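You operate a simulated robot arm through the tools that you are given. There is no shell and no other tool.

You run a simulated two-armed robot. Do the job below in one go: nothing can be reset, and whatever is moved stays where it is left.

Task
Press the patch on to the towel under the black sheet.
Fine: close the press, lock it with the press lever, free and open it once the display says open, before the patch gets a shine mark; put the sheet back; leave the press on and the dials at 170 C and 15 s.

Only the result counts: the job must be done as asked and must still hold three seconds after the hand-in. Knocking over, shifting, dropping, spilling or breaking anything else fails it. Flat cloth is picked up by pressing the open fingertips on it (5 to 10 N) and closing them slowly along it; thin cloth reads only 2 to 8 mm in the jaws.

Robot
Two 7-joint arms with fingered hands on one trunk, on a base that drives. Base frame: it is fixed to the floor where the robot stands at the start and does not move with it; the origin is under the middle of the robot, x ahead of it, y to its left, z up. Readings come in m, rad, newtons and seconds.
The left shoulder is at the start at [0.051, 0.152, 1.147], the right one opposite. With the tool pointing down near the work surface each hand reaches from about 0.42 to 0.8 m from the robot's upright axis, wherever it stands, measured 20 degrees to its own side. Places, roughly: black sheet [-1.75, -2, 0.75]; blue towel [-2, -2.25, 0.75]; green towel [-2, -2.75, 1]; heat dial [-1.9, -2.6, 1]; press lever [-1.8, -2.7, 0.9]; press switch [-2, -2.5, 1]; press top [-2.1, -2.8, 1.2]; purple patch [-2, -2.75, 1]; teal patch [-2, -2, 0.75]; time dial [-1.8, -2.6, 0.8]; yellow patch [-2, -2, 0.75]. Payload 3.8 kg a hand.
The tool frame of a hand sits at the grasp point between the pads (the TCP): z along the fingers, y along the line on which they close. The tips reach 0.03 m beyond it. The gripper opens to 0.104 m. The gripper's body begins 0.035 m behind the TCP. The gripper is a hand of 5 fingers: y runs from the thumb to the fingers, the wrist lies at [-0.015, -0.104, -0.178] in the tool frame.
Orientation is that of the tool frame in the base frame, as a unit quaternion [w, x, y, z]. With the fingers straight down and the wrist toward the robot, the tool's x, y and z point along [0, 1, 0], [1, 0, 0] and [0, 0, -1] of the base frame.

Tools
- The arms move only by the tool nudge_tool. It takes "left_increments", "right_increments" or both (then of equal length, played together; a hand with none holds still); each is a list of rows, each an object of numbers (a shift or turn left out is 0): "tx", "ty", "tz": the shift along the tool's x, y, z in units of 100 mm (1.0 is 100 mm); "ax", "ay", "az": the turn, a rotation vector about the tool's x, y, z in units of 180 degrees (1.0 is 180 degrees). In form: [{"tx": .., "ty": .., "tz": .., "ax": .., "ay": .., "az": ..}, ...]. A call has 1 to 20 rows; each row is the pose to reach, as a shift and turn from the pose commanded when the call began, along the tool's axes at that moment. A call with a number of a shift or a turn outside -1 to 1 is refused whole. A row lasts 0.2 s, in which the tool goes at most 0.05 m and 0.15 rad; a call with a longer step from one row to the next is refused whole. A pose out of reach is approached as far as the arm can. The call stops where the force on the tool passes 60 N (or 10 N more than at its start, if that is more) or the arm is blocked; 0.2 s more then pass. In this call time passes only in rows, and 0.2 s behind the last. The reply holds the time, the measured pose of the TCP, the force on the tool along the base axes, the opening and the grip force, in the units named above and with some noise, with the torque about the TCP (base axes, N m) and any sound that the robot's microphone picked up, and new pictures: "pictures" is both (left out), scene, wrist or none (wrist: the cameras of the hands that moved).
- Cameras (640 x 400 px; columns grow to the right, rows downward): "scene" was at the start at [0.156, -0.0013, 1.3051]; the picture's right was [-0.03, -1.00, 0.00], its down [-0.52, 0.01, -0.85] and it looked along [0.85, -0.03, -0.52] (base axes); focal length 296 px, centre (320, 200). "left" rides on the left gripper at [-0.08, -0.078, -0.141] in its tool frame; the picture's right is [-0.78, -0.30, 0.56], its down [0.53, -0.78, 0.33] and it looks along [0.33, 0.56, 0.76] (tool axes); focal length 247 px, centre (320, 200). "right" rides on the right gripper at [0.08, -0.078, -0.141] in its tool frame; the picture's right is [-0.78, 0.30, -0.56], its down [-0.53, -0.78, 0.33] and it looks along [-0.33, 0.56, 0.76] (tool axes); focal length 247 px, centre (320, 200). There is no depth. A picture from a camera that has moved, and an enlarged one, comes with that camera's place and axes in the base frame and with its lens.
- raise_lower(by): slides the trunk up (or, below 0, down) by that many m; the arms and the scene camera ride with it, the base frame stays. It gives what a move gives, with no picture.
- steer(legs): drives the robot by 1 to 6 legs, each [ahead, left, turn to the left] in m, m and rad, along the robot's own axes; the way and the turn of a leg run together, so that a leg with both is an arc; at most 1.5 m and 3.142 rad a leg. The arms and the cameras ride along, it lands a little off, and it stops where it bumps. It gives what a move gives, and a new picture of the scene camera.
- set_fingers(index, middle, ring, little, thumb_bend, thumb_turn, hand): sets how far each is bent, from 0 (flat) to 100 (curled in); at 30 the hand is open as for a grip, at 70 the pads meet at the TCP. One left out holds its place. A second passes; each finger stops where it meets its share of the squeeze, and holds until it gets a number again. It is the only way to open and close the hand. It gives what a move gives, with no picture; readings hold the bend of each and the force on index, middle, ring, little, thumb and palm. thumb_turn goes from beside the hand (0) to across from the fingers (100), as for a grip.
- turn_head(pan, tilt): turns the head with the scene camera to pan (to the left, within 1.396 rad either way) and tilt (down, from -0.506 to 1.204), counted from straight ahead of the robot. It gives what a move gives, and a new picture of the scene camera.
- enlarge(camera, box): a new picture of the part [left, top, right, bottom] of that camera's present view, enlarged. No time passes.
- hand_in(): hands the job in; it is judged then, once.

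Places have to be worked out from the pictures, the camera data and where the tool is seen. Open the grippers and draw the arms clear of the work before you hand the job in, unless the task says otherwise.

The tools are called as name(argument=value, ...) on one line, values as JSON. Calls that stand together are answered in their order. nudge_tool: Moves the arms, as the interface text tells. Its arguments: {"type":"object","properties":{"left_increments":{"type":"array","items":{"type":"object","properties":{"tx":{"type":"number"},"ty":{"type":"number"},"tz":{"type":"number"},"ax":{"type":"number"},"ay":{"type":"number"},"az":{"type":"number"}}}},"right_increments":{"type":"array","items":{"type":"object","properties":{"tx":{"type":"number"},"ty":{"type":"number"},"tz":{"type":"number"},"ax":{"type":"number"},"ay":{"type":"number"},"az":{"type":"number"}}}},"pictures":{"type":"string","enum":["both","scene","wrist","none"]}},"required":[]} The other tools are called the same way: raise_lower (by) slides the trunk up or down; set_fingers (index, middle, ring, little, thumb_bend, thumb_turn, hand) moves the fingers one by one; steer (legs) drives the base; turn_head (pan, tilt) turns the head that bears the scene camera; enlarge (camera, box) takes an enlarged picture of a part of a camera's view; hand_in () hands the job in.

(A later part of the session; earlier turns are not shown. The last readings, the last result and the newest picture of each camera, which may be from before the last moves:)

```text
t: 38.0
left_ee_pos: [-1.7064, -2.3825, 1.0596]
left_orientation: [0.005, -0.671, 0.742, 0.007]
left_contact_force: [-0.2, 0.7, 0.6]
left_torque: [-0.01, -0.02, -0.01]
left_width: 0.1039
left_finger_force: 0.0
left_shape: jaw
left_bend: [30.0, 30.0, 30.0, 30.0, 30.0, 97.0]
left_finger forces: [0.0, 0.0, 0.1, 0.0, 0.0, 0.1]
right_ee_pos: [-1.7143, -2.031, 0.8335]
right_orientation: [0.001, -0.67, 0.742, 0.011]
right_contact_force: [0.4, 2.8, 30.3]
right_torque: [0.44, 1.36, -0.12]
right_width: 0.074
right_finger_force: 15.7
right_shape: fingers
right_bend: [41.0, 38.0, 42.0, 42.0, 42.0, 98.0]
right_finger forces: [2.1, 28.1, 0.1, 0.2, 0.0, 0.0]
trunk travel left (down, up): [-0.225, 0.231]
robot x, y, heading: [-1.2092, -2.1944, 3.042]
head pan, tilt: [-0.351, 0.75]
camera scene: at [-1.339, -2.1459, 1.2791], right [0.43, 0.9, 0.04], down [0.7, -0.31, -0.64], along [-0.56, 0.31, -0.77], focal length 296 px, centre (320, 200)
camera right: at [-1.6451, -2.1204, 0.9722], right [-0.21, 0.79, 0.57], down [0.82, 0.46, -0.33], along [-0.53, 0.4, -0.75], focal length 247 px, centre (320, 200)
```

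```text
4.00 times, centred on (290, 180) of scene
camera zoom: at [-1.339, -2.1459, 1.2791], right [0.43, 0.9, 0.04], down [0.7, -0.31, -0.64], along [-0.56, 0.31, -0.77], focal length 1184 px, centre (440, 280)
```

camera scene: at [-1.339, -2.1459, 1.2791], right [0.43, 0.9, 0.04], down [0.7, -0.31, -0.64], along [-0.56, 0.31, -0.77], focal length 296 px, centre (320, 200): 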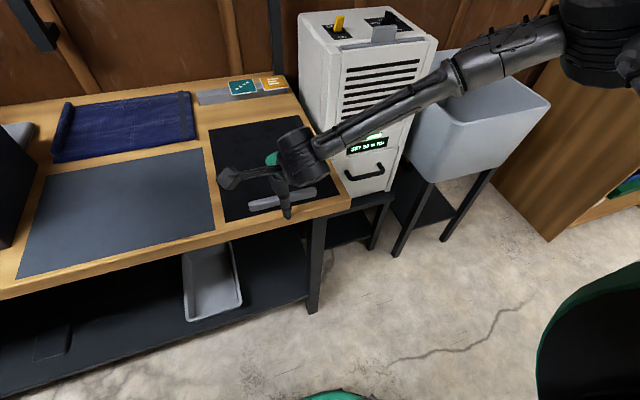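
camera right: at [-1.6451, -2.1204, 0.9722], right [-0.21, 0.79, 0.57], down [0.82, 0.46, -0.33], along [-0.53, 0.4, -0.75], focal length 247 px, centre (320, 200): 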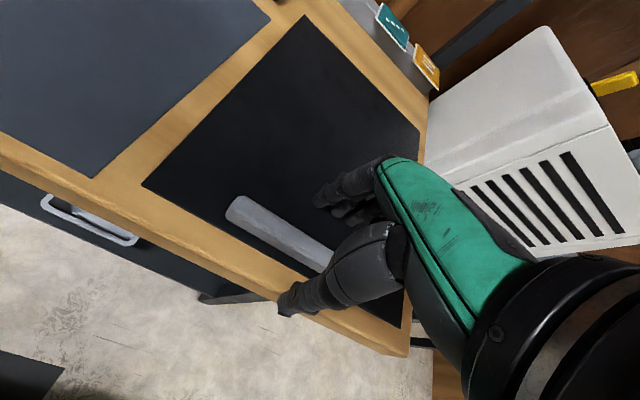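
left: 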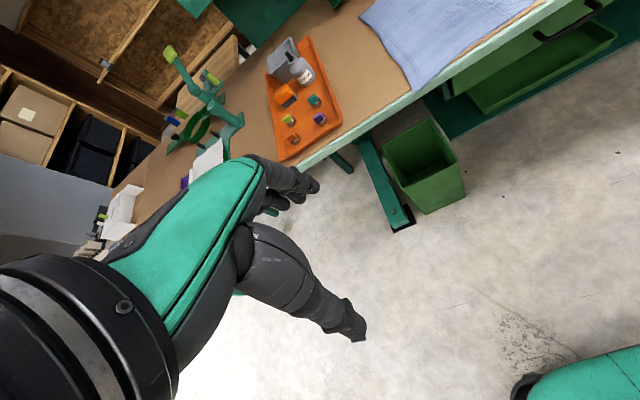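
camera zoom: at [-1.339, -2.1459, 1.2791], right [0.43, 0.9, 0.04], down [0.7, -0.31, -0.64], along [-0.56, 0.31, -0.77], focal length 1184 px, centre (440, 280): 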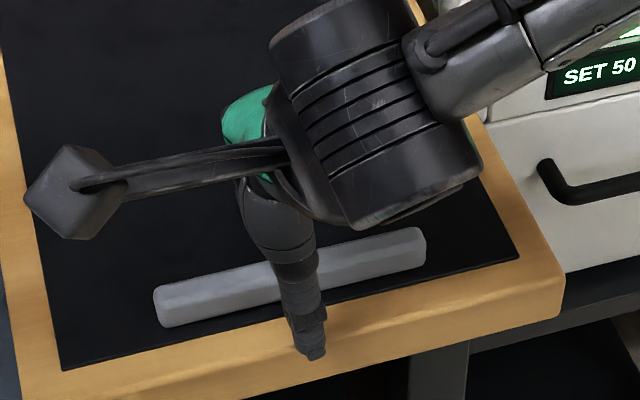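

The middle finger touched something at TCP z≈0.834 (28 N), and the zoom suggests the bar centre is about 1 cm further ahead (x≈-1.725). I lift 2.5 cm, shift 1.2 cm ahead, and open the fingers slightly.

nudge_tool(right_increments=[{"tz": -0.15}, {"tz": -0.25, "ty": 0.05}, {"tz": -0.25, "ty": 0.12}], pictures="wrist")

set_fingers(hand="right", index=38, middle=38, ring=38, little=38, thumb_bend=42)

enlarge(camera="right", box=[200, 120, 440, 340])

enlarge(camera="scene", box=[220, 130, 360, 230])

```text
t: 38.8
left_ee_pos: [-1.7103, -2.3831, 1.0552]
left_orientation: [0.006, -0.671, 0.741, 0.005]
left_contact_force: [-0.4, 0.2, 0.2]
left_torque: [0.04, 0.0, 0.0]
left_width: 0.1039
left_finger_force: 0.1
left_shape: jaw
left_bend: [30.0, 30.0, 30.0, 30.0, 30.0, 97.0]
left_finger forces: [0.0, 0.0, 0.0, 0.0, 0.0, 0.1]
right_ee_pos: [-1.7271, -2.0299, 0.8517]
right_orientation: [0.008, -0.67, 0.742, 0.005]
right_contact_force: [0.6, -0.4, 0.3]
right_torque: [0.01, 0.01, 0.0]
right_width: 0.0736
right_finger_force: 0.0
right_shape: fingers
right_bend: [42.0, 42.0, 42.0, 42.0, 42.0, 98.0]
right_finger forces: [0.0, 0.1, 0.0, 0.0, 0.0, 0.0]
trunk travel left (down, up): [-0.225, 0.231]
robot x, y, heading: [-1.2105, -2.1966, 3.044]
head pan, tilt: [-0.351, 0.75]
camera right: at [-1.6585, -2.1188, 0.9914], right [-0.22, 0.79, 0.57], down [0.83, 0.46, -0.32], along [-0.52, 0.4, -0.76], focal length 247 px, centre (320, 200)
```

right: 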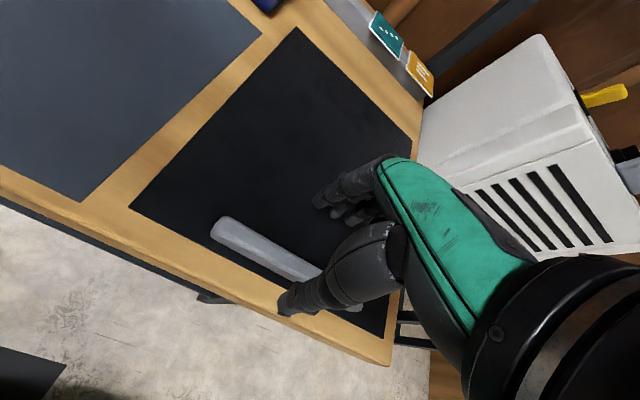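

```text
t: 39.8
left_ee_pos: [-1.7096, -2.3833, 1.057]
left_orientation: [0.007, -0.671, 0.741, 0.005]
left_contact_force: [0.6, -0.1, 0.1]
left_torque: [0.04, -0.01, 0.02]
left_width: 0.1036
left_finger_force: 0.0
left_shape: jaw
left_bend: [30.0, 30.0, 30.0, 30.0, 30.0, 97.0]
left_finger forces: [0.0, 0.0, 0.1, 0.1, 0.0, 0.1]
right_ee_pos: [-1.7263, -2.0291, 0.8525]
right_orientation: [0.006, -0.67, 0.742, 0.005]
right_contact_force: [-0.2, -0.8, 0.2]
right_torque: [-0.01, -0.02, 0.0]
right_width: 0.078
right_finger_force: 0.1
right_shape: fingers
right_bend: [38.0, 38.0, 38.0, 38.0, 42.0, 98.0]
right_finger forces: [0.1, 0.1, 0.0, 0.0, 0.0, 0.2]
trunk travel left (down, up): [-0.225, 0.231]
robot x, y, heading: [-1.2142, -2.1955, 3.039]
head pan, tilt: [-0.351, 0.75]
```

```text
1.82 times, centred on (320, 230) of right
camera zoom: at [-1.6586, -2.1189, 0.992], right [-0.22, 0.79, 0.57], down [0.83, 0.46, -0.32], along [-0.52, 0.4, -0.76], focal length 449 px, centre (320, 146)
```

zoom: 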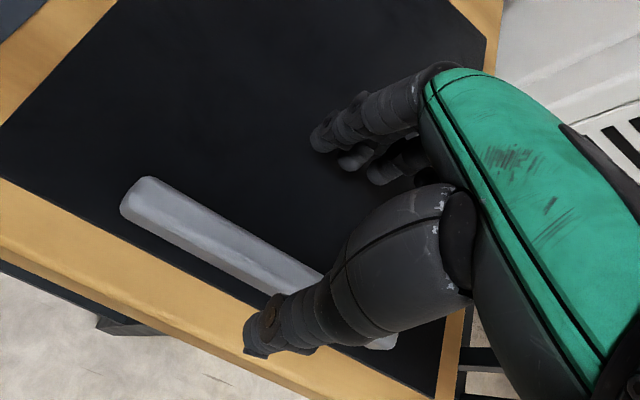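

```text
4.00 times, centred on (290, 180) of scene
camera zoom: at [-1.3438, -2.1452, 1.2779], right [0.43, 0.9, 0.04], down [0.71, -0.31, -0.63], along [-0.56, 0.3, -0.77], focal length 1184 px, centre (440, 280)
```

zoom: 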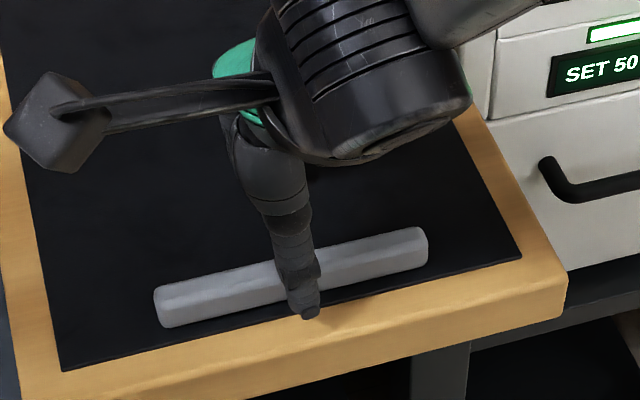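

The wrist view now suggests I overshot by ~8 mm; bar centre ≈ x -1.718. I shift back 7 mm, bend all to 50 (so the tips reach less far down), then descend gently.

set_fingers(hand="right", index=50, middle=50, ring=50, little=50, thumb_bend=50)

nudge_tool(right_increments=[{"ty": -0.07}, {"ty": -0.07, "tz": 0.1}, {"ty": -0.07, "tz": 0.17}], pictures="wrist")

enlarge(camera="right", box=[200, 120, 440, 340])

enlarge(camera="scene", box=[220, 130, 360, 230])

```text
t: 40.8
left_ee_pos: [-1.7096, -2.3826, 1.0554]
left_orientation: [0.007, -0.671, 0.741, 0.005]
left_contact_force: [0.5, 0.7, -1.2]
left_torque: [0.04, -0.04, 0.04]
left_width: 0.1039
left_finger_force: 0.1
left_shape: jaw
left_bend: [30.0, 30.0, 30.0, 30.0, 30.0, 97.0]
left_finger forces: [0.1, 0.0, 0.0, 0.0, 0.0, 0.0]
right_ee_pos: [-1.7268, -2.0294, 0.8524]
right_orientation: [0.006, -0.671, 0.741, 0.005]
right_contact_force: [-0.3, 0.1, 0.1]
right_torque: [-0.01, 0.01, 0.0]
right_width: 0.0527
right_finger_force: 0.1
right_shape: fingers
right_bend: [50.0, 50.0, 50.0, 50.0, 50.0, 98.0]
right_finger forces: [0.1, 0.0, 0.1, 0.0, 0.0, 0.0]
trunk travel left (down, up): [-0.225, 0.231]
robot x, y, heading: [-1.2106, -2.1978, 3.04]
head pan, tilt: [-0.351, 0.75]
```

```text
t: 41.5
left_ee_pos: [-1.7088, -2.3823, 1.0562]
left_orientation: [0.006, -0.671, 0.741, 0.006]
left_contact_force: [-0.5, 0.4, 0.0]
left_torque: [0.0, 0.03, 0.0]
left_width: 0.1039
left_finger_force: 0.0
left_shape: jaw
left_bend: [30.0, 30.0, 30.0, 30.0, 30.0, 97.0]
left_finger forces: [0.0, 0.0, 0.0, 0.0, 0.0, 0.1]
right_ee_pos: [-1.7211, -2.0294, 0.8377]
right_orientation: [0.005, -0.671, 0.742, 0.006]
right_contact_force: [-0.3, 0.6, 6.3]
right_torque: [0.11, 0.22, -0.02]
right_width: 0.0527
right_finger_force: 3.1
right_shape: fingers
right_bend: [50.0, 49.0, 50.0, 50.0, 50.0, 98.0]
right_finger forces: [0.0, 6.1, 0.1, 0.0, 0.0, 0.0]
trunk travel left (down, up): [-0.225, 0.231]
robot x, y, heading: [-1.2129, -2.1969, 3.039]
head pan, tilt: [-0.351, 0.75]
camera right: at [-1.6519, -2.1188, 0.9764], right [-0.22, 0.79, 0.57], down [0.83, 0.46, -0.33], along [-0.52, 0.4, -0.75], focal length 247 px, centre (320, 200)
```

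right: 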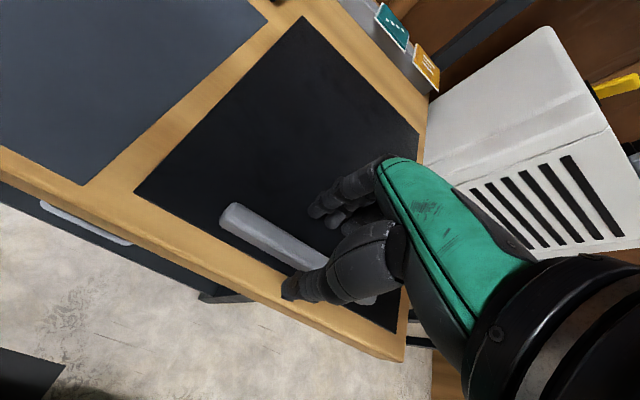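

```text
1.82 times, centred on (320, 230) of right
camera zoom: at [-1.6519, -2.1188, 0.9764], right [-0.22, 0.79, 0.57], down [0.83, 0.46, -0.33], along [-0.52, 0.4, -0.75], focal length 449 px, centre (320, 146)
```

zoom: 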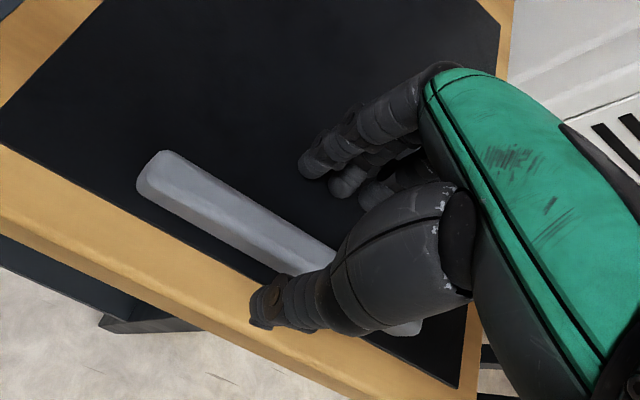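

```text
4.00 times, centred on (290, 180) of scene
camera zoom: at [-1.3429, -2.1453, 1.2782], right [0.43, 0.9, 0.04], down [0.71, -0.31, -0.64], along [-0.56, 0.31, -0.77], focal length 1184 px, centre (440, 280)
```

zoom: 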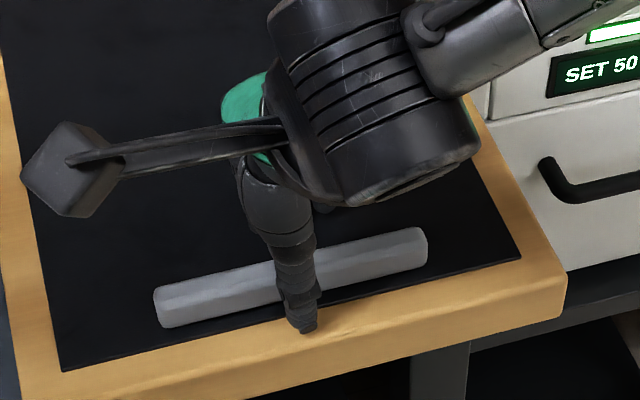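

Index/middle tips are clearly behind the bar and the thumb in front; the middle finger touches the sheet lightly (6 N), so the tips are at bench level. I close the hand gradually on the bar.

set_fingers(hand="right", index=58, middle=56, ring=58, little=58, thumb_bend=58)

enlarge(camera="right", box=[200, 120, 440, 340])

enlarge(camera="scene", box=[220, 130, 360, 230])

```text
t: 42.5
left_ee_pos: [-1.708, -2.3824, 1.0565]
left_orientation: [0.006, -0.671, 0.741, 0.005]
left_contact_force: [0.9, 0.0, 0.8]
left_torque: [-0.03, -0.03, 0.0]
left_width: 0.1041
left_finger_force: 0.1
left_shape: jaw
left_bend: [30.0, 30.0, 30.0, 30.0, 30.0, 97.0]
left_finger forces: [0.1, 0.1, 0.1, 0.0, 0.1, 0.0]
right_ee_pos: [-1.7193, -2.029, 0.8379]
right_orientation: [0.006, -0.67, 0.742, 0.006]
right_contact_force: [-4.0, 0.1, 13.6]
right_torque: [0.14, 0.45, 0.0]
right_width: 0.0351
right_finger_force: 7.1
right_shape: fingers
right_bend: [57.0, 53.0, 57.0, 57.0, 56.0, 98.0]
right_finger forces: [0.2, 12.5, 0.0, 0.1, 0.5, 0.0]
trunk travel left (down, up): [-0.225, 0.231]
robot x, y, heading: [-1.214, -2.1991, 3.037]
head pan, tilt: [-0.351, 0.75]
```

```text
1.82 times, centred on (320, 230) of right
camera zoom: at [-1.6516, -2.119, 0.9761], right [-0.22, 0.79, 0.57], down [0.83, 0.46, -0.32], along [-0.52, 0.4, -0.76], focal length 449 px, centre (320, 146)
```

zoom: 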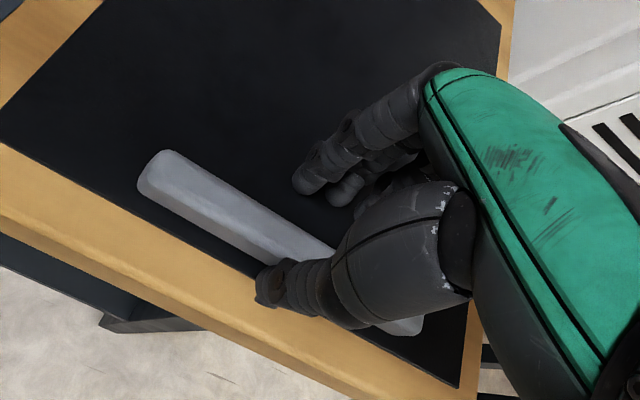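

```text
4.00 times, centred on (290, 180) of scene
camera zoom: at [-1.3427, -2.1456, 1.2781], right [0.43, 0.9, 0.04], down [0.71, -0.31, -0.64], along [-0.56, 0.31, -0.77], focal length 1184 px, centre (440, 280)
```

zoom: 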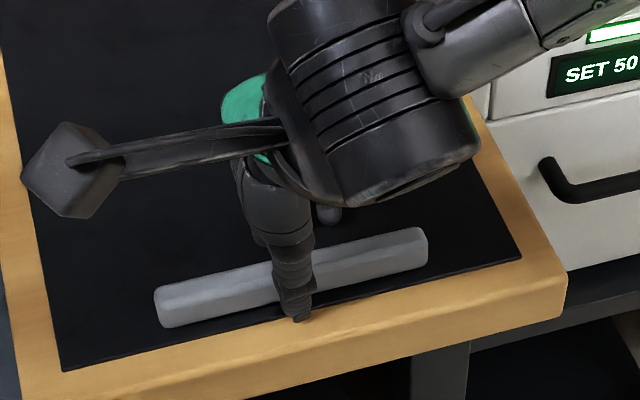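

The thumb touches the bar; the long middle finger is pressing the sheet. I hold the middle back and close index, ring and little on to the bar.

set_fingers(hand="right", index=68, middle=50, ring=68, little=68, thumb_bend=60)

enlarge(camera="right", box=[200, 120, 440, 340])

enlarge(camera="scene", box=[220, 130, 360, 230])

```text
t: 43.5
left_ee_pos: [-1.7087, -2.3825, 1.0572]
left_orientation: [0.006, -0.672, 0.741, 0.006]
left_contact_force: [0.2, 0.4, 0.3]
left_torque: [0.01, 0.01, -0.01]
left_width: 0.1038
left_finger_force: 0.1
left_shape: jaw
left_bend: [30.0, 30.0, 30.0, 30.0, 30.0, 97.0]
left_finger forces: [0.1, 0.0, 0.0, 0.1, 0.0, 0.0]
right_ee_pos: [-1.719, -2.029, 0.8364]
right_orientation: [0.006, -0.672, 0.741, 0.005]
right_contact_force: [2.0, 0.8, 11.2]
right_torque: [0.14, 0.19, 0.03]
right_width: 0.019
right_finger_force: 6.3
right_shape: fingers
right_bend: [68.0, 51.0, 68.0, 68.0, 58.0, 98.0]
right_finger forces: [0.0, 10.0, 0.0, 0.0, 2.2, 0.1]
trunk travel left (down, up): [-0.225, 0.231]
robot x, y, heading: [-1.2124, -2.1981, 3.044]
head pan, tilt: [-0.351, 0.75]
```

```text
1.82 times, centred on (320, 230) of right
camera zoom: at [-1.6508, -2.119, 0.9756], right [-0.22, 0.79, 0.57], down [0.83, 0.46, -0.32], along [-0.52, 0.4, -0.76], focal length 449 px, centre (320, 146)
```

zoom: 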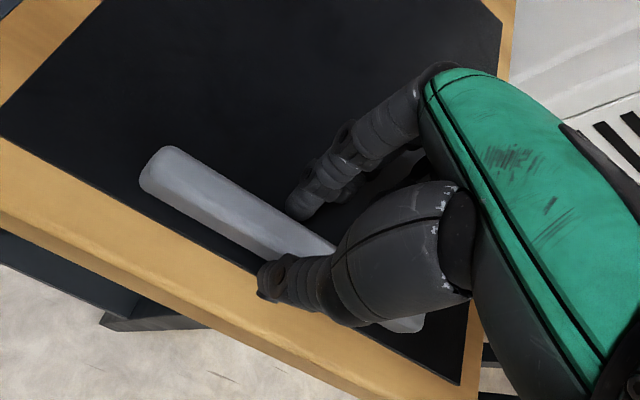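

```text
4.00 times, centred on (290, 180) of scene
camera zoom: at [-1.3422, -2.1456, 1.2781], right [0.43, 0.9, 0.04], down [0.71, -0.31, -0.64], along [-0.56, 0.31, -0.77], focal length 1184 px, centre (440, 280)
```

zoom: 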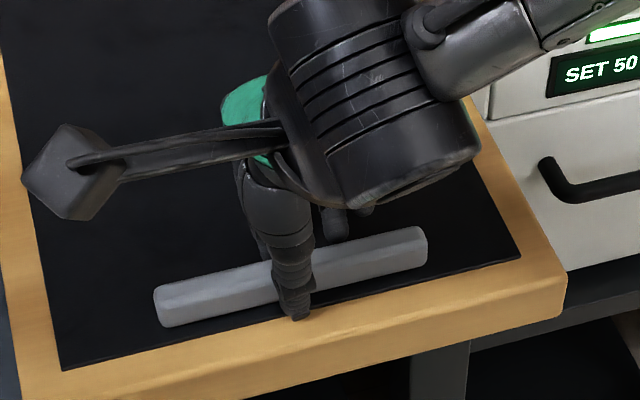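

Index/ring/little at 68 are almost at the bar with no contact yet. I close further.

set_fingers(hand="right", index=78, middle=50, ring=78, little=78, thumb_bend=62)

enlarge(camera="right", box=[200, 120, 440, 340])

```text
t: 44.5
left_ee_pos: [-1.7087, -2.3822, 1.0569]
left_orientation: [0.007, -0.671, 0.741, 0.004]
left_contact_force: [-0.3, -0.5, 0.4]
left_torque: [0.02, -0.01, -0.04]
left_width: 0.104
left_finger_force: 0.0
left_shape: jaw
left_bend: [30.0, 30.0, 30.0, 30.0, 30.0, 97.0]
left_finger forces: [0.1, 0.0, 0.0, 0.1, 0.1, 0.0]
right_ee_pos: [-1.7201, -2.0288, 0.8357]
right_orientation: [0.007, -0.67, 0.742, 0.005]
right_contact_force: [-3.6, 0.8, 7.2]
right_torque: [0.07, 0.1, 0.13]
right_width: 0.0136
right_finger_force: 12.6
right_shape: fingers
right_bend: [77.0, 53.0, 77.0, 78.0, 56.0, 97.0]
right_finger forces: [5.0, 7.6, 5.5, 0.0, 6.8, 0.0]
trunk travel left (down, up): [-0.225, 0.231]
robot x, y, heading: [-1.2159, -2.1934, 3.039]
head pan, tilt: [-0.351, 0.75]
```

```text
1.82 times, centred on (320, 230) of right
camera zoom: at [-1.6518, -2.1188, 0.9752], right [-0.22, 0.79, 0.57], down [0.83, 0.46, -0.32], along [-0.52, 0.4, -0.76], focal length 449 px, centre (320, 146)
```

zoom: 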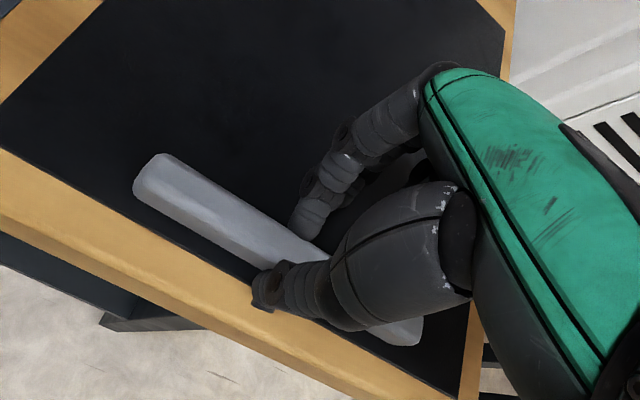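

The bar is now pinched (index 5 N, ring 5.5 N, thumb 6.8 N). I firm up the grip before lifting.

set_fingers(hand="right", index=88, middle=56, ring=88, little=88, thumb_bend=72)

enlarge(camera="right", box=[200, 120, 440, 340])

```text
t: 45.5
left_ee_pos: [-1.7074, -2.3824, 1.057]
left_orientation: [0.006, -0.671, 0.741, 0.005]
left_contact_force: [0.8, 0.1, 0.5]
left_torque: [0.01, 0.02, 0.0]
left_width: 0.1038
left_finger_force: 0.0
left_shape: jaw
left_bend: [30.0, 30.0, 30.0, 30.0, 30.0, 97.0]
left_finger forces: [0.1, 0.0, 0.0, 0.0, 0.1, 0.0]
right_ee_pos: [-1.719, -2.0295, 0.8368]
right_orientation: [0.006, -0.671, 0.741, 0.005]
right_contact_force: [2.7, -0.2, 8.1]
right_torque: [0.14, 0.15, 0.05]
right_width: 0.0134
right_finger_force: 17.6
right_shape: fingers
right_bend: [78.0, 54.0, 87.0, 88.0, 58.0, 97.0]
right_finger forces: [8.1, 12.3, 0.1, 0.0, 13.8, 0.0]
trunk travel left (down, up): [-0.225, 0.231]
robot x, y, heading: [-1.2127, -2.1937, 3.043]
head pan, tilt: [-0.351, 0.75]
```

```text
1.82 times, centred on (320, 230) of right
camera zoom: at [-1.6509, -2.1189, 0.9756], right [-0.22, 0.79, 0.57], down [0.83, 0.46, -0.32], along [-0.52, 0.4, -0.76], focal length 449 px, centre (320, 146)
```

zoom: 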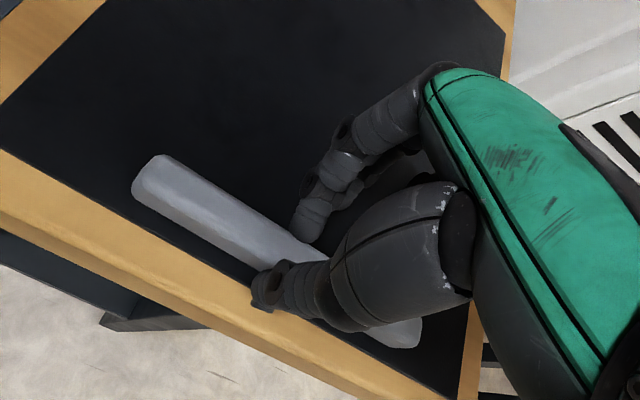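

The ring finger slipped over the bar: the bar sits ~1 cm toward the thumb side of the TCP. I reopen, shift the hand 1 cm toward the robot and re-grip symmetrically.

set_fingers(hand="right", index=48, middle=44, ring=48, little=48, thumb_bend=48)

nudge_tool(right_increments=[{"tz": -0.03}, {"tz": -0.03, "ty": -0.05}, {"tz": -0.03, "ty": -0.1}], pictures="wrist")

set_fingers(hand="right", index=60, middle=58, ring=60, little=60, thumb_bend=60)

enlarge(camera="right", box=[200, 120, 440, 340])

```text
t: 46.5
left_ee_pos: [-1.7087, -2.3809, 1.0563]
left_orientation: [0.006, -0.671, 0.741, 0.006]
left_contact_force: [-0.4, -0.3, 0.4]
left_torque: [0.01, -0.02, 0.02]
left_width: 0.104
left_finger_force: 0.0
left_shape: jaw
left_bend: [30.0, 30.0, 30.0, 30.0, 30.0, 97.0]
left_finger forces: [0.1, 0.0, 0.0, 0.0, 0.0, 0.0]
right_ee_pos: [-1.7191, -2.0304, 0.8366]
right_orientation: [0.006, -0.671, 0.741, 0.005]
right_contact_force: [0.7, 0.0, 9.8]
right_torque: [0.13, 0.3, -0.01]
right_width: 0.0569
right_finger_force: 4.6
right_shape: fingers
right_bend: [48.0, 45.0, 48.0, 48.0, 48.0, 97.0]
right_finger forces: [0.1, 9.0, 0.0, 0.0, 0.0, 0.1]
trunk travel left (down, up): [-0.225, 0.231]
robot x, y, heading: [-1.2102, -2.1941, 3.046]
head pan, tilt: [-0.351, 0.75]
```

```text
t: 47.4
left_ee_pos: [-1.7095, -2.3823, 1.0552]
left_orientation: [0.006, -0.671, 0.742, 0.005]
left_contact_force: [0.4, 0.5, 0.2]
left_torque: [0.03, 0.02, 0.0]
left_width: 0.1037
left_finger_force: 0.0
left_shape: jaw
left_bend: [30.0, 30.0, 30.0, 30.0, 30.0, 97.0]
left_finger forces: [0.0, 0.0, 0.0, 0.0, 0.0, 0.0]
right_ee_pos: [-1.7095, -2.0304, 0.8369]
right_orientation: [0.007, -0.67, 0.742, 0.005]
right_contact_force: [0.4, 1.1, -0.3]
right_torque: [0.0, 0.01, 0.02]
right_width: 0.0568
right_finger_force: 0.1
right_shape: fingers
right_bend: [48.0, 44.0, 48.0, 48.0, 48.0, 97.0]
right_finger forces: [0.0, 0.1, 0.0, 0.0, 0.1, 0.0]
trunk travel left (down, up): [-0.225, 0.231]
robot x, y, heading: [-1.2152, -2.1947, 3.035]
head pan, tilt: [-0.351, 0.75]
camera right: at [-1.6413, -2.1207, 0.9779], right [-0.22, 0.79, 0.57], down [0.83, 0.46, -0.32], along [-0.52, 0.4, -0.76], focal length 247 px, centre (320, 200)
```

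right: 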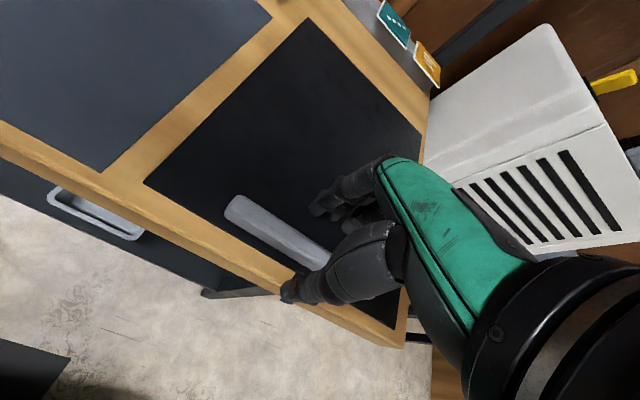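

```text
t: 48.4
left_ee_pos: [-1.7087, -2.3814, 1.0566]
left_orientation: [0.006, -0.671, 0.741, 0.005]
left_contact_force: [-0.7, 0.5, -0.5]
left_torque: [0.0, 0.01, 0.01]
left_width: 0.1041
left_finger_force: 0.1
left_shape: jaw
left_bend: [30.0, 30.0, 30.0, 30.0, 30.0, 97.0]
left_finger forces: [0.0, 0.0, 0.0, 0.0, 0.0, 0.1]
right_ee_pos: [-1.7104, -2.031, 0.8392]
right_orientation: [0.006, -0.671, 0.742, 0.005]
right_contact_force: [-0.4, -0.4, 0.3]
right_torque: [0.02, -0.01, 0.0]
right_width: 0.0265
right_finger_force: 0.1
right_shape: fingers
right_bend: [60.0, 57.0, 60.0, 60.0, 60.0, 97.0]
right_finger forces: [0.0, 0.1, 0.0, 0.0, 0.0, 0.0]
trunk travel left (down, up): [-0.225, 0.231]
robot x, y, heading: [-1.2133, -2.196, 3.041]
head pan, tilt: [-0.351, 0.75]
```

```text
1.82 times, centred on (320, 230) of right
camera zoom: at [-1.6416, -2.1208, 0.9782], right [-0.22, 0.79, 0.57], down [0.83, 0.46, -0.32], along [-0.52, 0.4, -0.76], focal length 449 px, centre (320, 146)
```

zoom: 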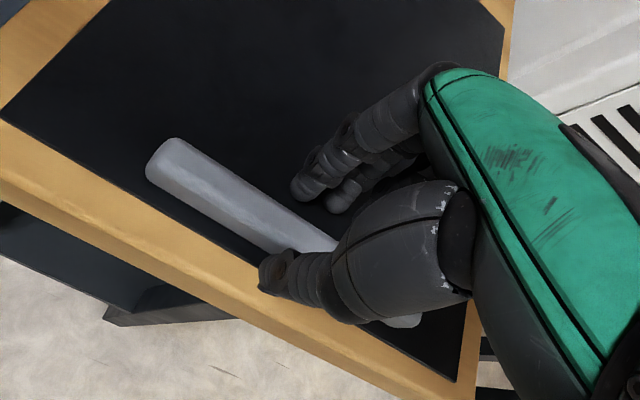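

Fingers now straddle the bar with no contact. I lower 3 mm and close to 68–70.

nudge_tool(right_increments=[{"tz": 0.03}], pictures="none")

set_fingers(hand="right", index=70, middle=70, ring=70, little=70, thumb_bend=66)

enlarge(camera="right", box=[200, 120, 440, 340])

```text
t: 48.8
left_ee_pos: [-1.7089, -2.3824, 1.0562]
left_orientation: [0.007, -0.671, 0.741, 0.004]
left_contact_force: [0.3, -0.1, 0.1]
left_torque: [0.0, 0.01, 0.02]
left_width: 0.1036
left_finger_force: 0.1
left_shape: jaw
left_bend: [30.0, 30.0, 30.0, 30.0, 30.0, 97.0]
left_finger forces: [0.1, 0.0, 0.1, 0.0, 0.0, 0.0]
right_ee_pos: [-1.7113, -2.0315, 0.8376]
right_orientation: [0.006, -0.67, 0.742, 0.006]
right_contact_force: [0.2, 0.5, 4.5]
right_torque: [0.04, 0.11, 0.0]
right_width: 0.0271
right_finger_force: 2.2
right_shape: fingers
right_bend: [60.0, 57.0, 60.0, 60.0, 59.0, 97.0]
right_finger forces: [0.0, 4.4, 0.0, 0.1, 0.6, 0.0]
trunk travel left (down, up): [-0.225, 0.231]
robot x, y, heading: [-1.2116, -2.1944, 3.042]
head pan, tilt: [-0.351, 0.75]
```

```text
t: 49.8
left_ee_pos: [-1.7099, -2.3821, 1.0568]
left_orientation: [0.006, -0.671, 0.741, 0.005]
left_contact_force: [0.5, 0.8, 0.5]
left_torque: [0.01, 0.0, 0.02]
left_width: 0.1038
left_finger_force: 0.0
left_shape: jaw
left_bend: [30.0, 30.0, 30.0, 30.0, 30.0, 97.0]
left_finger forces: [0.0, 0.1, 0.0, 0.0, 0.0, 0.1]
right_ee_pos: [-1.7105, -2.031, 0.8359]
right_orientation: [0.006, -0.671, 0.742, 0.005]
right_contact_force: [0.8, 0.1, 0.0]
right_torque: [-0.01, -0.01, 0.07]
right_width: 0.013
right_finger_force: 2.9
right_shape: fingers
right_bend: [68.0, 69.0, 69.0, 70.0, 63.0, 97.0]
right_finger forces: [1.4, 1.3, 0.4, 0.1, 3.4, 0.0]
trunk travel left (down, up): [-0.225, 0.231]
robot x, y, heading: [-1.2121, -2.1935, 3.037]
head pan, tilt: [-0.351, 0.75]
```

```text
1.82 times, centred on (320, 230) of right
camera zoom: at [-1.6424, -2.1209, 0.9751], right [-0.22, 0.79, 0.57], down [0.83, 0.46, -0.32], along [-0.52, 0.4, -0.76], focal length 449 px, centre (320, 146)
```

zoom: 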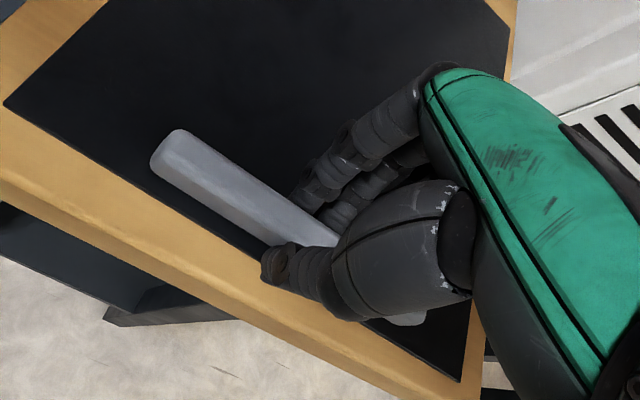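

Now index, middle, ring and thumb all hold the bar (≈13 mm wide). I tighten the grip.

set_fingers(hand="right", index=80, middle=80, ring=80, little=80, thumb_bend=80)

nudge_tool(right_increments=[{"tz": -0.1}, {"tz": -0.2}], pictures="both")

enlarge(camera="scene", box=[200, 100, 360, 220])

```text
t: 50.8
left_ee_pos: [-1.709, -2.3823, 1.056]
left_orientation: [0.007, -0.671, 0.741, 0.004]
left_contact_force: [-0.4, 0.5, -0.8]
left_torque: [0.0, -0.01, 0.02]
left_width: 0.1039
left_finger_force: 0.0
left_shape: jaw
left_bend: [30.0, 30.0, 30.0, 30.0, 30.0, 97.0]
left_finger forces: [0.0, 0.0, 0.1, 0.0, 0.1, 0.0]
right_ee_pos: [-1.7103, -2.0312, 0.8348]
right_orientation: [0.006, -0.67, 0.742, 0.004]
right_contact_force: [-0.1, 0.1, -0.9]
right_torque: [-0.03, -0.07, -0.01]
right_width: 0.011
right_finger_force: 19.6
right_shape: fingers
right_bend: [75.0, 79.0, 80.0, 80.0, 67.0, 92.0]
right_finger forces: [12.5, 6.9, 0.1, 0.1, 19.6, 0.1]
trunk travel left (down, up): [-0.225, 0.231]
robot x, y, heading: [-1.215, -2.1962, 3.04]
head pan, tilt: [-0.351, 0.75]
```

```text
t: 51.4
left_ee_pos: [-1.7083, -2.3814, 1.0564]
left_orientation: [0.006, -0.671, 0.741, 0.004]
left_contact_force: [0.2, 0.1, 0.8]
left_torque: [0.04, 0.03, 0.0]
left_width: 0.1043
left_finger_force: 0.0
left_shape: jaw
left_bend: [30.0, 30.0, 30.0, 30.0, 30.0, 97.0]
left_finger forces: [0.0, 0.0, 0.1, 0.0, 0.0, 0.0]
right_ee_pos: [-1.7096, -2.0306, 0.8549]
right_orientation: [0.007, -0.671, 0.742, 0.004]
right_contact_force: [-0.3, 0.7, -0.5]
right_torque: [-0.04, -0.06, 0.03]
right_width: 0.0112
right_finger_force: 19.2
right_shape: fingers
right_bend: [75.0, 79.0, 80.0, 80.0, 67.0, 92.0]
right_finger forces: [12.5, 6.7, 0.1, 0.0, 19.6, 0.0]
trunk travel left (down, up): [-0.225, 0.231]
robot x, y, heading: [-1.2151, -2.1956, 3.042]
head pan, tilt: [-0.351, 0.75]
camera scene: at [-1.3437, -2.1453, 1.2779], right [0.43, 0.9, 0.04], down [0.71, -0.31, -0.63], along [-0.56, 0.3, -0.77], focal length 296 px, centre (320, 200)
camera right: at [-1.6414, -2.1203, 0.9953], right [-0.22, 0.79, 0.57], down [0.83, 0.46, -0.32], along [-0.52, 0.4, -0.76], focal length 247 px, centre (320, 200)
```

scene: 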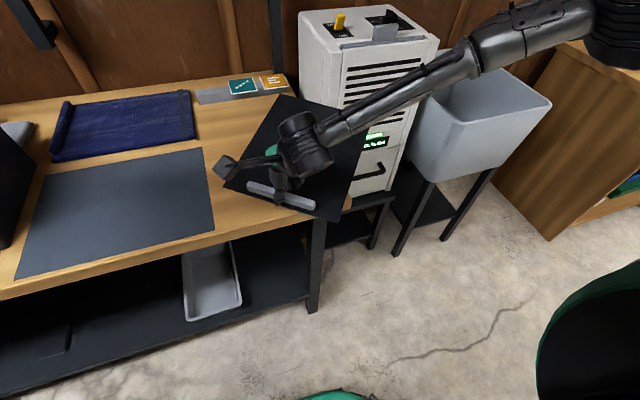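
right: 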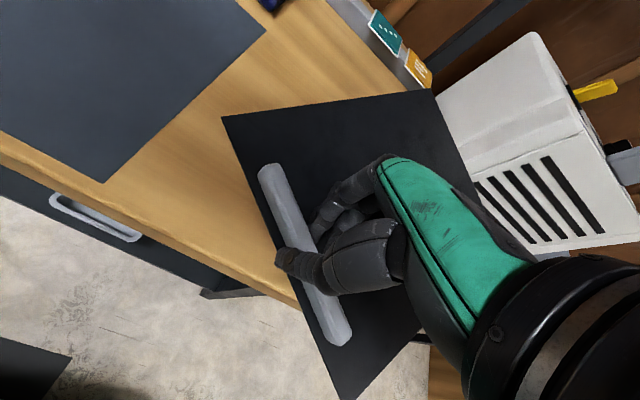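

```text
3.33 times, centred on (280, 160) of scene
camera zoom: at [-1.3437, -2.1453, 1.2779], right [0.43, 0.9, 0.04], down [0.71, -0.31, -0.63], along [-0.56, 0.3, -0.77], focal length 987 px, centre (453, 333)
```

zoom: 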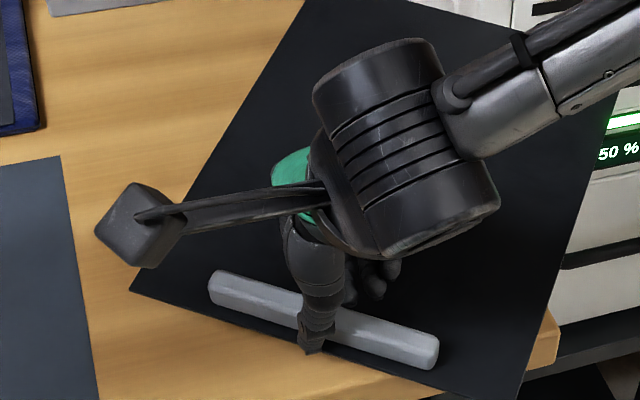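

The grip twisted the bar ~40° in yaw (thumb against index), and the sheet lifts as a stiff, level plate. I lift it further while drawing it toward me, then check.

nudge_tool(right_increments=[{"tz": -0.2, "ty": -0.1}, {"tz": -0.4, "ty": -0.25}, {"tz": -0.7, "ty": -0.4}, {"tz": -1.0, "ty": -0.5}], pictures="both")

```text
t: 52.4
left_ee_pos: [-1.7083, -2.3831, 1.0566]
left_orientation: [0.006, -0.671, 0.741, 0.006]
left_contact_force: [0.8, 0.0, 1.1]
left_torque: [0.02, -0.02, -0.01]
left_width: 0.104
left_finger_force: 0.0
left_shape: jaw
left_bend: [30.0, 30.0, 30.0, 30.0, 30.0, 97.0]
left_finger forces: [0.0, 0.0, 0.1, 0.1, 0.1, 0.1]
right_ee_pos: [-1.6578, -2.0391, 0.9551]
right_orientation: [0.006, -0.672, 0.741, 0.005]
right_contact_force: [0.1, -0.2, -1.8]
right_torque: [-0.08, -0.03, 0.0]
right_width: 0.0112
right_finger_force: 19.6
right_shape: fingers
right_bend: [75.0, 79.0, 80.0, 80.0, 67.0, 92.0]
right_finger forces: [12.5, 6.8, 0.0, 0.0, 19.4, 0.0]
trunk travel left (down, up): [-0.225, 0.231]
robot x, y, heading: [-1.2152, -2.1941, 3.042]
head pan, tilt: [-0.351, 0.75]
camera scene: at [-1.3429, -2.1455, 1.2781], right [0.43, 0.9, 0.04], down [0.71, -0.31, -0.64], along [-0.56, 0.31, -0.77], focal length 296 px, centre (320, 200)
camera right: at [-1.5909, -2.1285, 1.0946], right [-0.22, 0.79, 0.57], down [0.83, 0.46, -0.32], along [-0.52, 0.4, -0.76], focal length 247 px, centre (320, 200)
```

scene: 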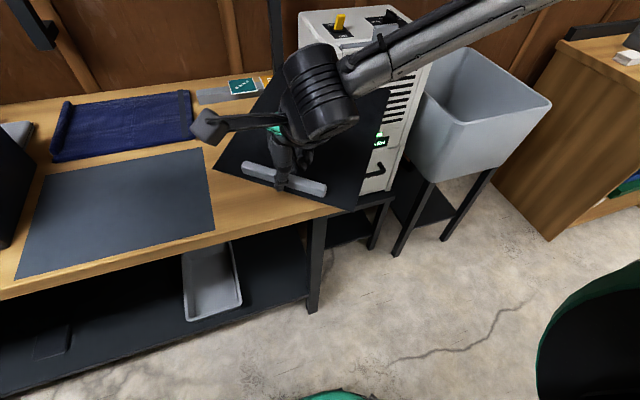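
right: 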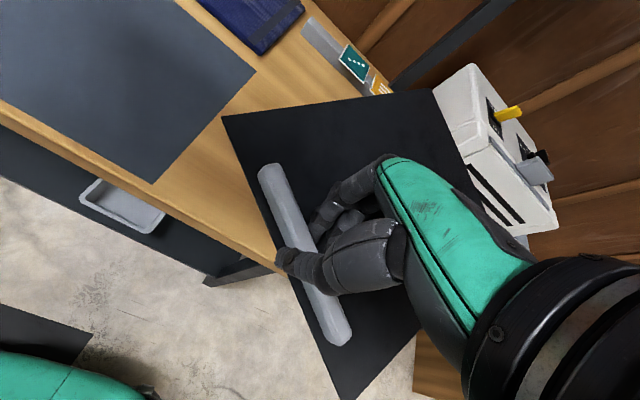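

The sheet rides level in the hand. I back away from the bench 0.3 m, then will straighten the yaw and raise it.

steer(legs=[[-0.3, 0, 0]])

nudge_tool(right_increments=[{"tz": -0.2, "az": -0.04}, {"tz": -0.4, "az": -0.08}, {"tz": -0.6, "az": -0.12}, {"tz": -0.8, "az": -0.16}, {"tz": -1.0, "az": -0.2}, {"tz": -1.0, "az": -0.222}], pictures="both")

```text
t: 54.4
left_ee_pos: [-1.4145, -2.4144, 1.0563]
left_orientation: [0.006, -0.673, 0.74, 0.004]
left_contact_force: [-0.1, 0.8, -1.1]
left_torque: [0.01, -0.01, 0.0]
left_width: 0.104
left_finger_force: 0.1
left_shape: jaw
left_bend: [30.0, 30.0, 30.0, 30.0, 30.0, 97.0]
left_finger forces: [0.1, 0.1, 0.0, 0.0, 0.0, 0.1]
right_ee_pos: [-1.3657, -2.0703, 0.9534]
right_orientation: [0.006, -0.673, 0.74, 0.005]
right_contact_force: [0.0, 0.0, -0.2]
right_torque: [-0.06, -0.07, -0.01]
right_width: 0.0107
right_finger_force: 19.4
right_shape: fingers
right_bend: [75.0, 79.0, 80.0, 80.0, 67.0, 92.0]
right_finger forces: [12.5, 6.6, 0.0, 0.0, 19.5, 0.0]
trunk travel left (down, up): [-0.225, 0.231]
robot x, y, heading: [-0.9165, -2.2237, 3.049]
head pan, tilt: [-0.351, 0.75]
camera scene: at [-1.0493, -2.1754, 1.2778], right [0.43, 0.9, 0.04], down [0.71, -0.31, -0.63], along [-0.56, 0.3, -0.77], focal length 296 px, centre (320, 200)
```

scene: 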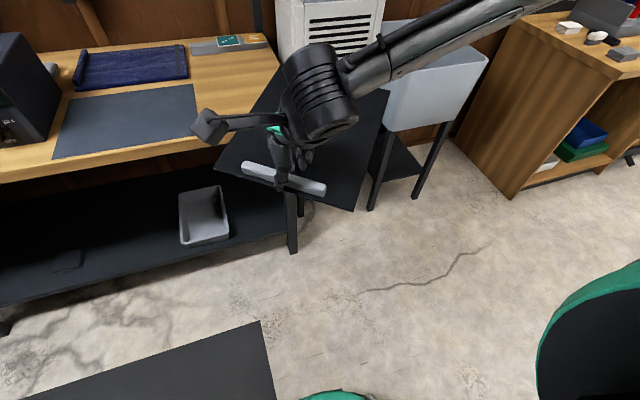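

```text
t: 55.8
left_ee_pos: [-1.4179, -2.4188, 1.054]
left_orientation: [0.008, -0.673, 0.739, 0.006]
left_contact_force: [0.7, 0.8, 0.3]
left_torque: [0.03, -0.01, -0.01]
left_width: 0.1037
left_finger_force: 0.0
left_shape: jaw
left_bend: [30.0, 30.0, 30.0, 30.0, 30.0, 97.0]
left_finger forces: [0.0, 0.0, 0.1, 0.0, 0.0, 0.1]
right_ee_pos: [-1.37, -2.0773, 1.0558]
right_orientation: [-0.01, 0.886, -0.465, -0.002]
right_contact_force: [0.8, 0.9, -0.9]
right_torque: [-0.04, -0.07, -0.01]
right_width: 0.011
right_finger_force: 19.3
right_shape: fingers
right_bend: [75.0, 79.0, 80.0, 80.0, 67.0, 92.0]
right_finger forces: [12.7, 6.5, 0.0, 0.0, 19.5, 0.1]
trunk travel left (down, up): [-0.225, 0.231]
robot x, y, heading: [-0.9177, -2.22, 3.045]
head pan, tilt: [-0.351, 0.75]
camera scene: at [-1.0492, -2.1752, 1.2778], right [0.43, 0.9, 0.04], down [0.71, -0.31, -0.63], along [-0.56, 0.3, -0.77], focal length 296 px, centre (320, 200)
camera right: at [-1.2625, -2.1012, 1.1966], right [-0.69, 0.46, 0.56], down [0.34, 0.89, -0.31], along [-0.64, -0.03, -0.77], focal length 247 px, centre (320, 200)
```

scene: 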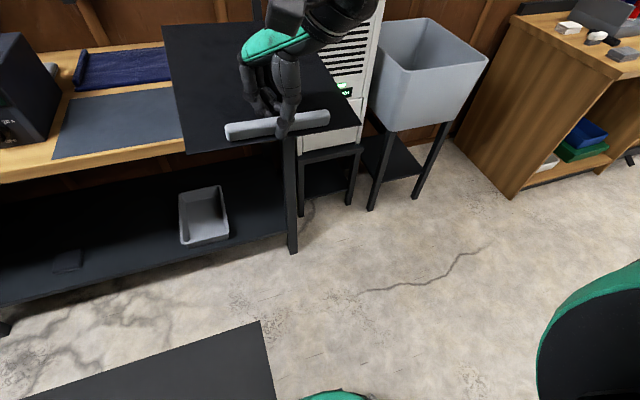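
right: 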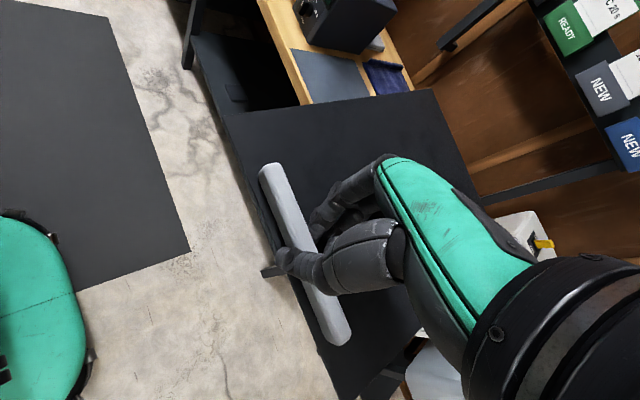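

The sheet is now aligned with the bench. I strafe left ~0.65 m in front of the press, keeping clear of the bench, with the head looking ahead.

steer(legs=[[0.0, 0.62, 0]])

turn_head(pan=0.0, tilt=0.5)

enlarge(camera="scene", box=[180, 20, 400, 180])

```text
t: 59.3
left_ee_pos: [-1.4868, -3.0384, 1.0544]
left_orientation: [0.011, -0.667, 0.745, 0.006]
left_contact_force: [0.3, -0.2, 0.3]
left_torque: [0.02, 0.02, 0.02]
left_width: 0.104
left_finger_force: 0.0
left_shape: jaw
left_bend: [30.0, 30.0, 30.0, 30.0, 30.0, 97.0]
left_finger forces: [0.0, 0.1, 0.0, 0.1, 0.0, 0.1]
right_ee_pos: [-1.4351, -2.6972, 1.056]
right_orientation: [-0.011, 0.881, -0.473, -0.002]
right_contact_force: [0.6, 0.7, -1.5]
right_torque: [0.0, -0.08, -0.04]
right_width: 0.0107
right_finger_force: 19.8
right_shape: fingers
right_bend: [75.0, 79.0, 80.0, 80.0, 67.0, 92.0]
right_finger forces: [12.7, 6.5, 0.0, 0.1, 19.6, 0.0]
trunk travel left (down, up): [-0.225, 0.231]
robot x, y, heading: [-0.9834, -2.8503, 3.028]
head pan, tilt: [-0.351, 0.75]
camera scene: at [-1.1181, -2.8063, 1.279], right [0.44, 0.9, 0.05], down [0.71, -0.31, -0.63], along [-0.55, 0.31, -0.77], focal length 296 px, centre (320, 200)
```

scene: 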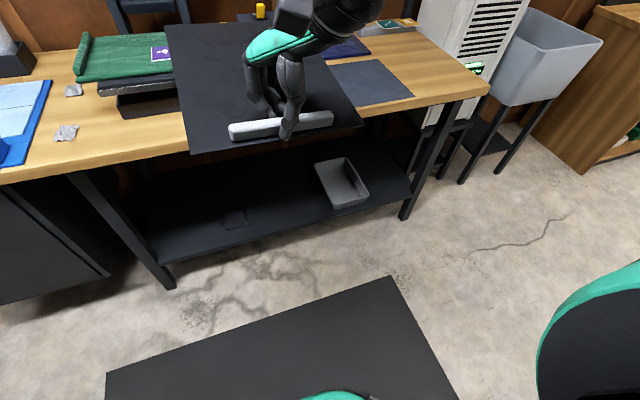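

```text
t: 60.1
left_ee_pos: [-1.4851, -3.0378, 1.0538]
left_orientation: [0.011, -0.667, 0.745, 0.005]
left_contact_force: [0.6, 0.3, 1.2]
left_torque: [0.03, -0.02, 0.0]
left_width: 0.1041
left_finger_force: 0.1
left_shape: jaw
left_bend: [30.0, 30.0, 30.0, 30.0, 30.0, 97.0]
left_finger forces: [0.0, 0.1, 0.0, 0.0, 0.0, 0.1]
right_ee_pos: [-1.4347, -2.696, 1.0559]
right_orientation: [-0.012, 0.881, -0.472, -0.002]
right_contact_force: [-0.6, 0.3, -0.7]
right_torque: [-0.01, -0.08, -0.01]
right_width: 0.011
right_finger_force: 19.0
right_shape: fingers
right_bend: [75.0, 79.0, 80.0, 80.0, 67.0, 92.0]
right_finger forces: [12.7, 6.6, 0.0, 0.0, 19.5, 0.1]
trunk travel left (down, up): [-0.225, 0.231]
robot x, y, heading: [-0.9885, -2.8503, 3.032]
head pan, tilt: [0.0, 0.499]
camera scene: at [-1.1373, -2.8329, 1.2988], right [0.11, 0.99, 0.0], down [0.59, -0.07, -0.8], along [-0.8, 0.09, -0.6], focal length 296 px, centre (320, 200)
```

scene: 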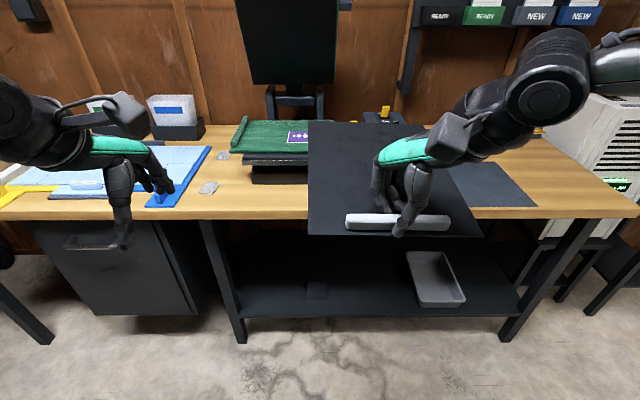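

```text
2.50 times, centred on (290, 100) of scene
camera zoom: at [-1.1373, -2.8329, 1.2988], right [0.11, 0.99, 0.0], down [0.59, -0.07, -0.8], along [-0.8, 0.09, -0.6], focal length 740 px, centre (395, 450)
```

zoom: 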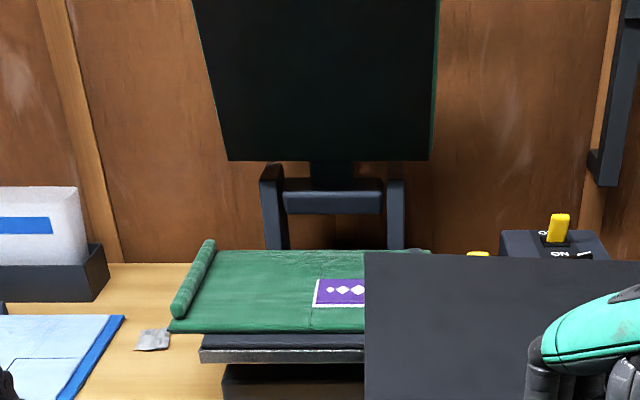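

I look up at the press top and its handle to understand how it will lie when closed.

turn_head(pan=0.0, tilt=0.1)

enlarge(camera="scene", box=[200, 80, 400, 230])

```text
t: 61.0
left_ee_pos: [-1.4868, -3.0385, 1.054]
left_orientation: [0.01, -0.668, 0.744, 0.006]
left_contact_force: [-0.1, -0.1, 0.2]
left_torque: [-0.03, -0.05, -0.01]
left_width: 0.104
left_finger_force: 0.1
left_shape: jaw
left_bend: [30.0, 30.0, 30.0, 30.0, 30.0, 97.0]
left_finger forces: [0.0, 0.0, 0.1, 0.1, 0.0, 0.0]
right_ee_pos: [-1.434, -2.6984, 1.0558]
right_orientation: [-0.011, 0.881, -0.472, -0.001]
right_contact_force: [1.2, 0.1, -0.8]
right_torque: [-0.03, -0.06, 0.01]
right_width: 0.0109
right_finger_force: 19.3
right_shape: fingers
right_bend: [75.0, 79.0, 80.0, 80.0, 67.0, 92.0]
right_finger forces: [12.7, 6.6, 0.0, 0.0, 19.5, 0.0]
trunk travel left (down, up): [-0.225, 0.231]
robot x, y, heading: [-0.9829, -2.8557, 3.028]
head pan, tilt: [0.0, 0.099]
camera scene: at [-1.1436, -2.8323, 1.3353], right [0.11, 0.99, 0.0], down [0.24, -0.03, -0.97], along [-0.96, 0.11, -0.24], focal length 296 px, centre (320, 200)
```

scene: 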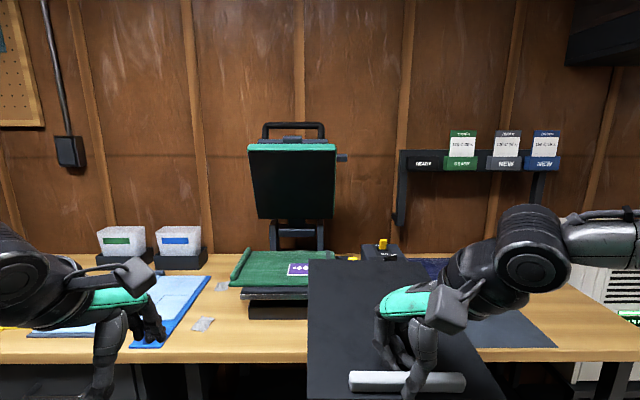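

```text
2.67 times, centred on (300, 155) of scene
camera zoom: at [-1.1436, -2.8323, 1.3353], right [0.11, 0.99, 0.0], down [0.24, -0.03, -0.97], along [-0.96, 0.11, -0.24], focal length 790 px, centre (373, 320)
```

zoom: 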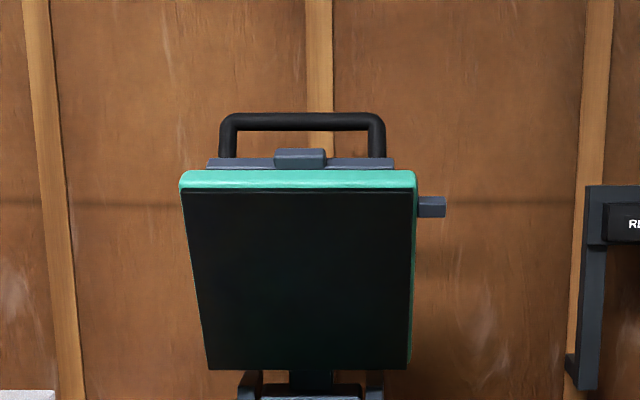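

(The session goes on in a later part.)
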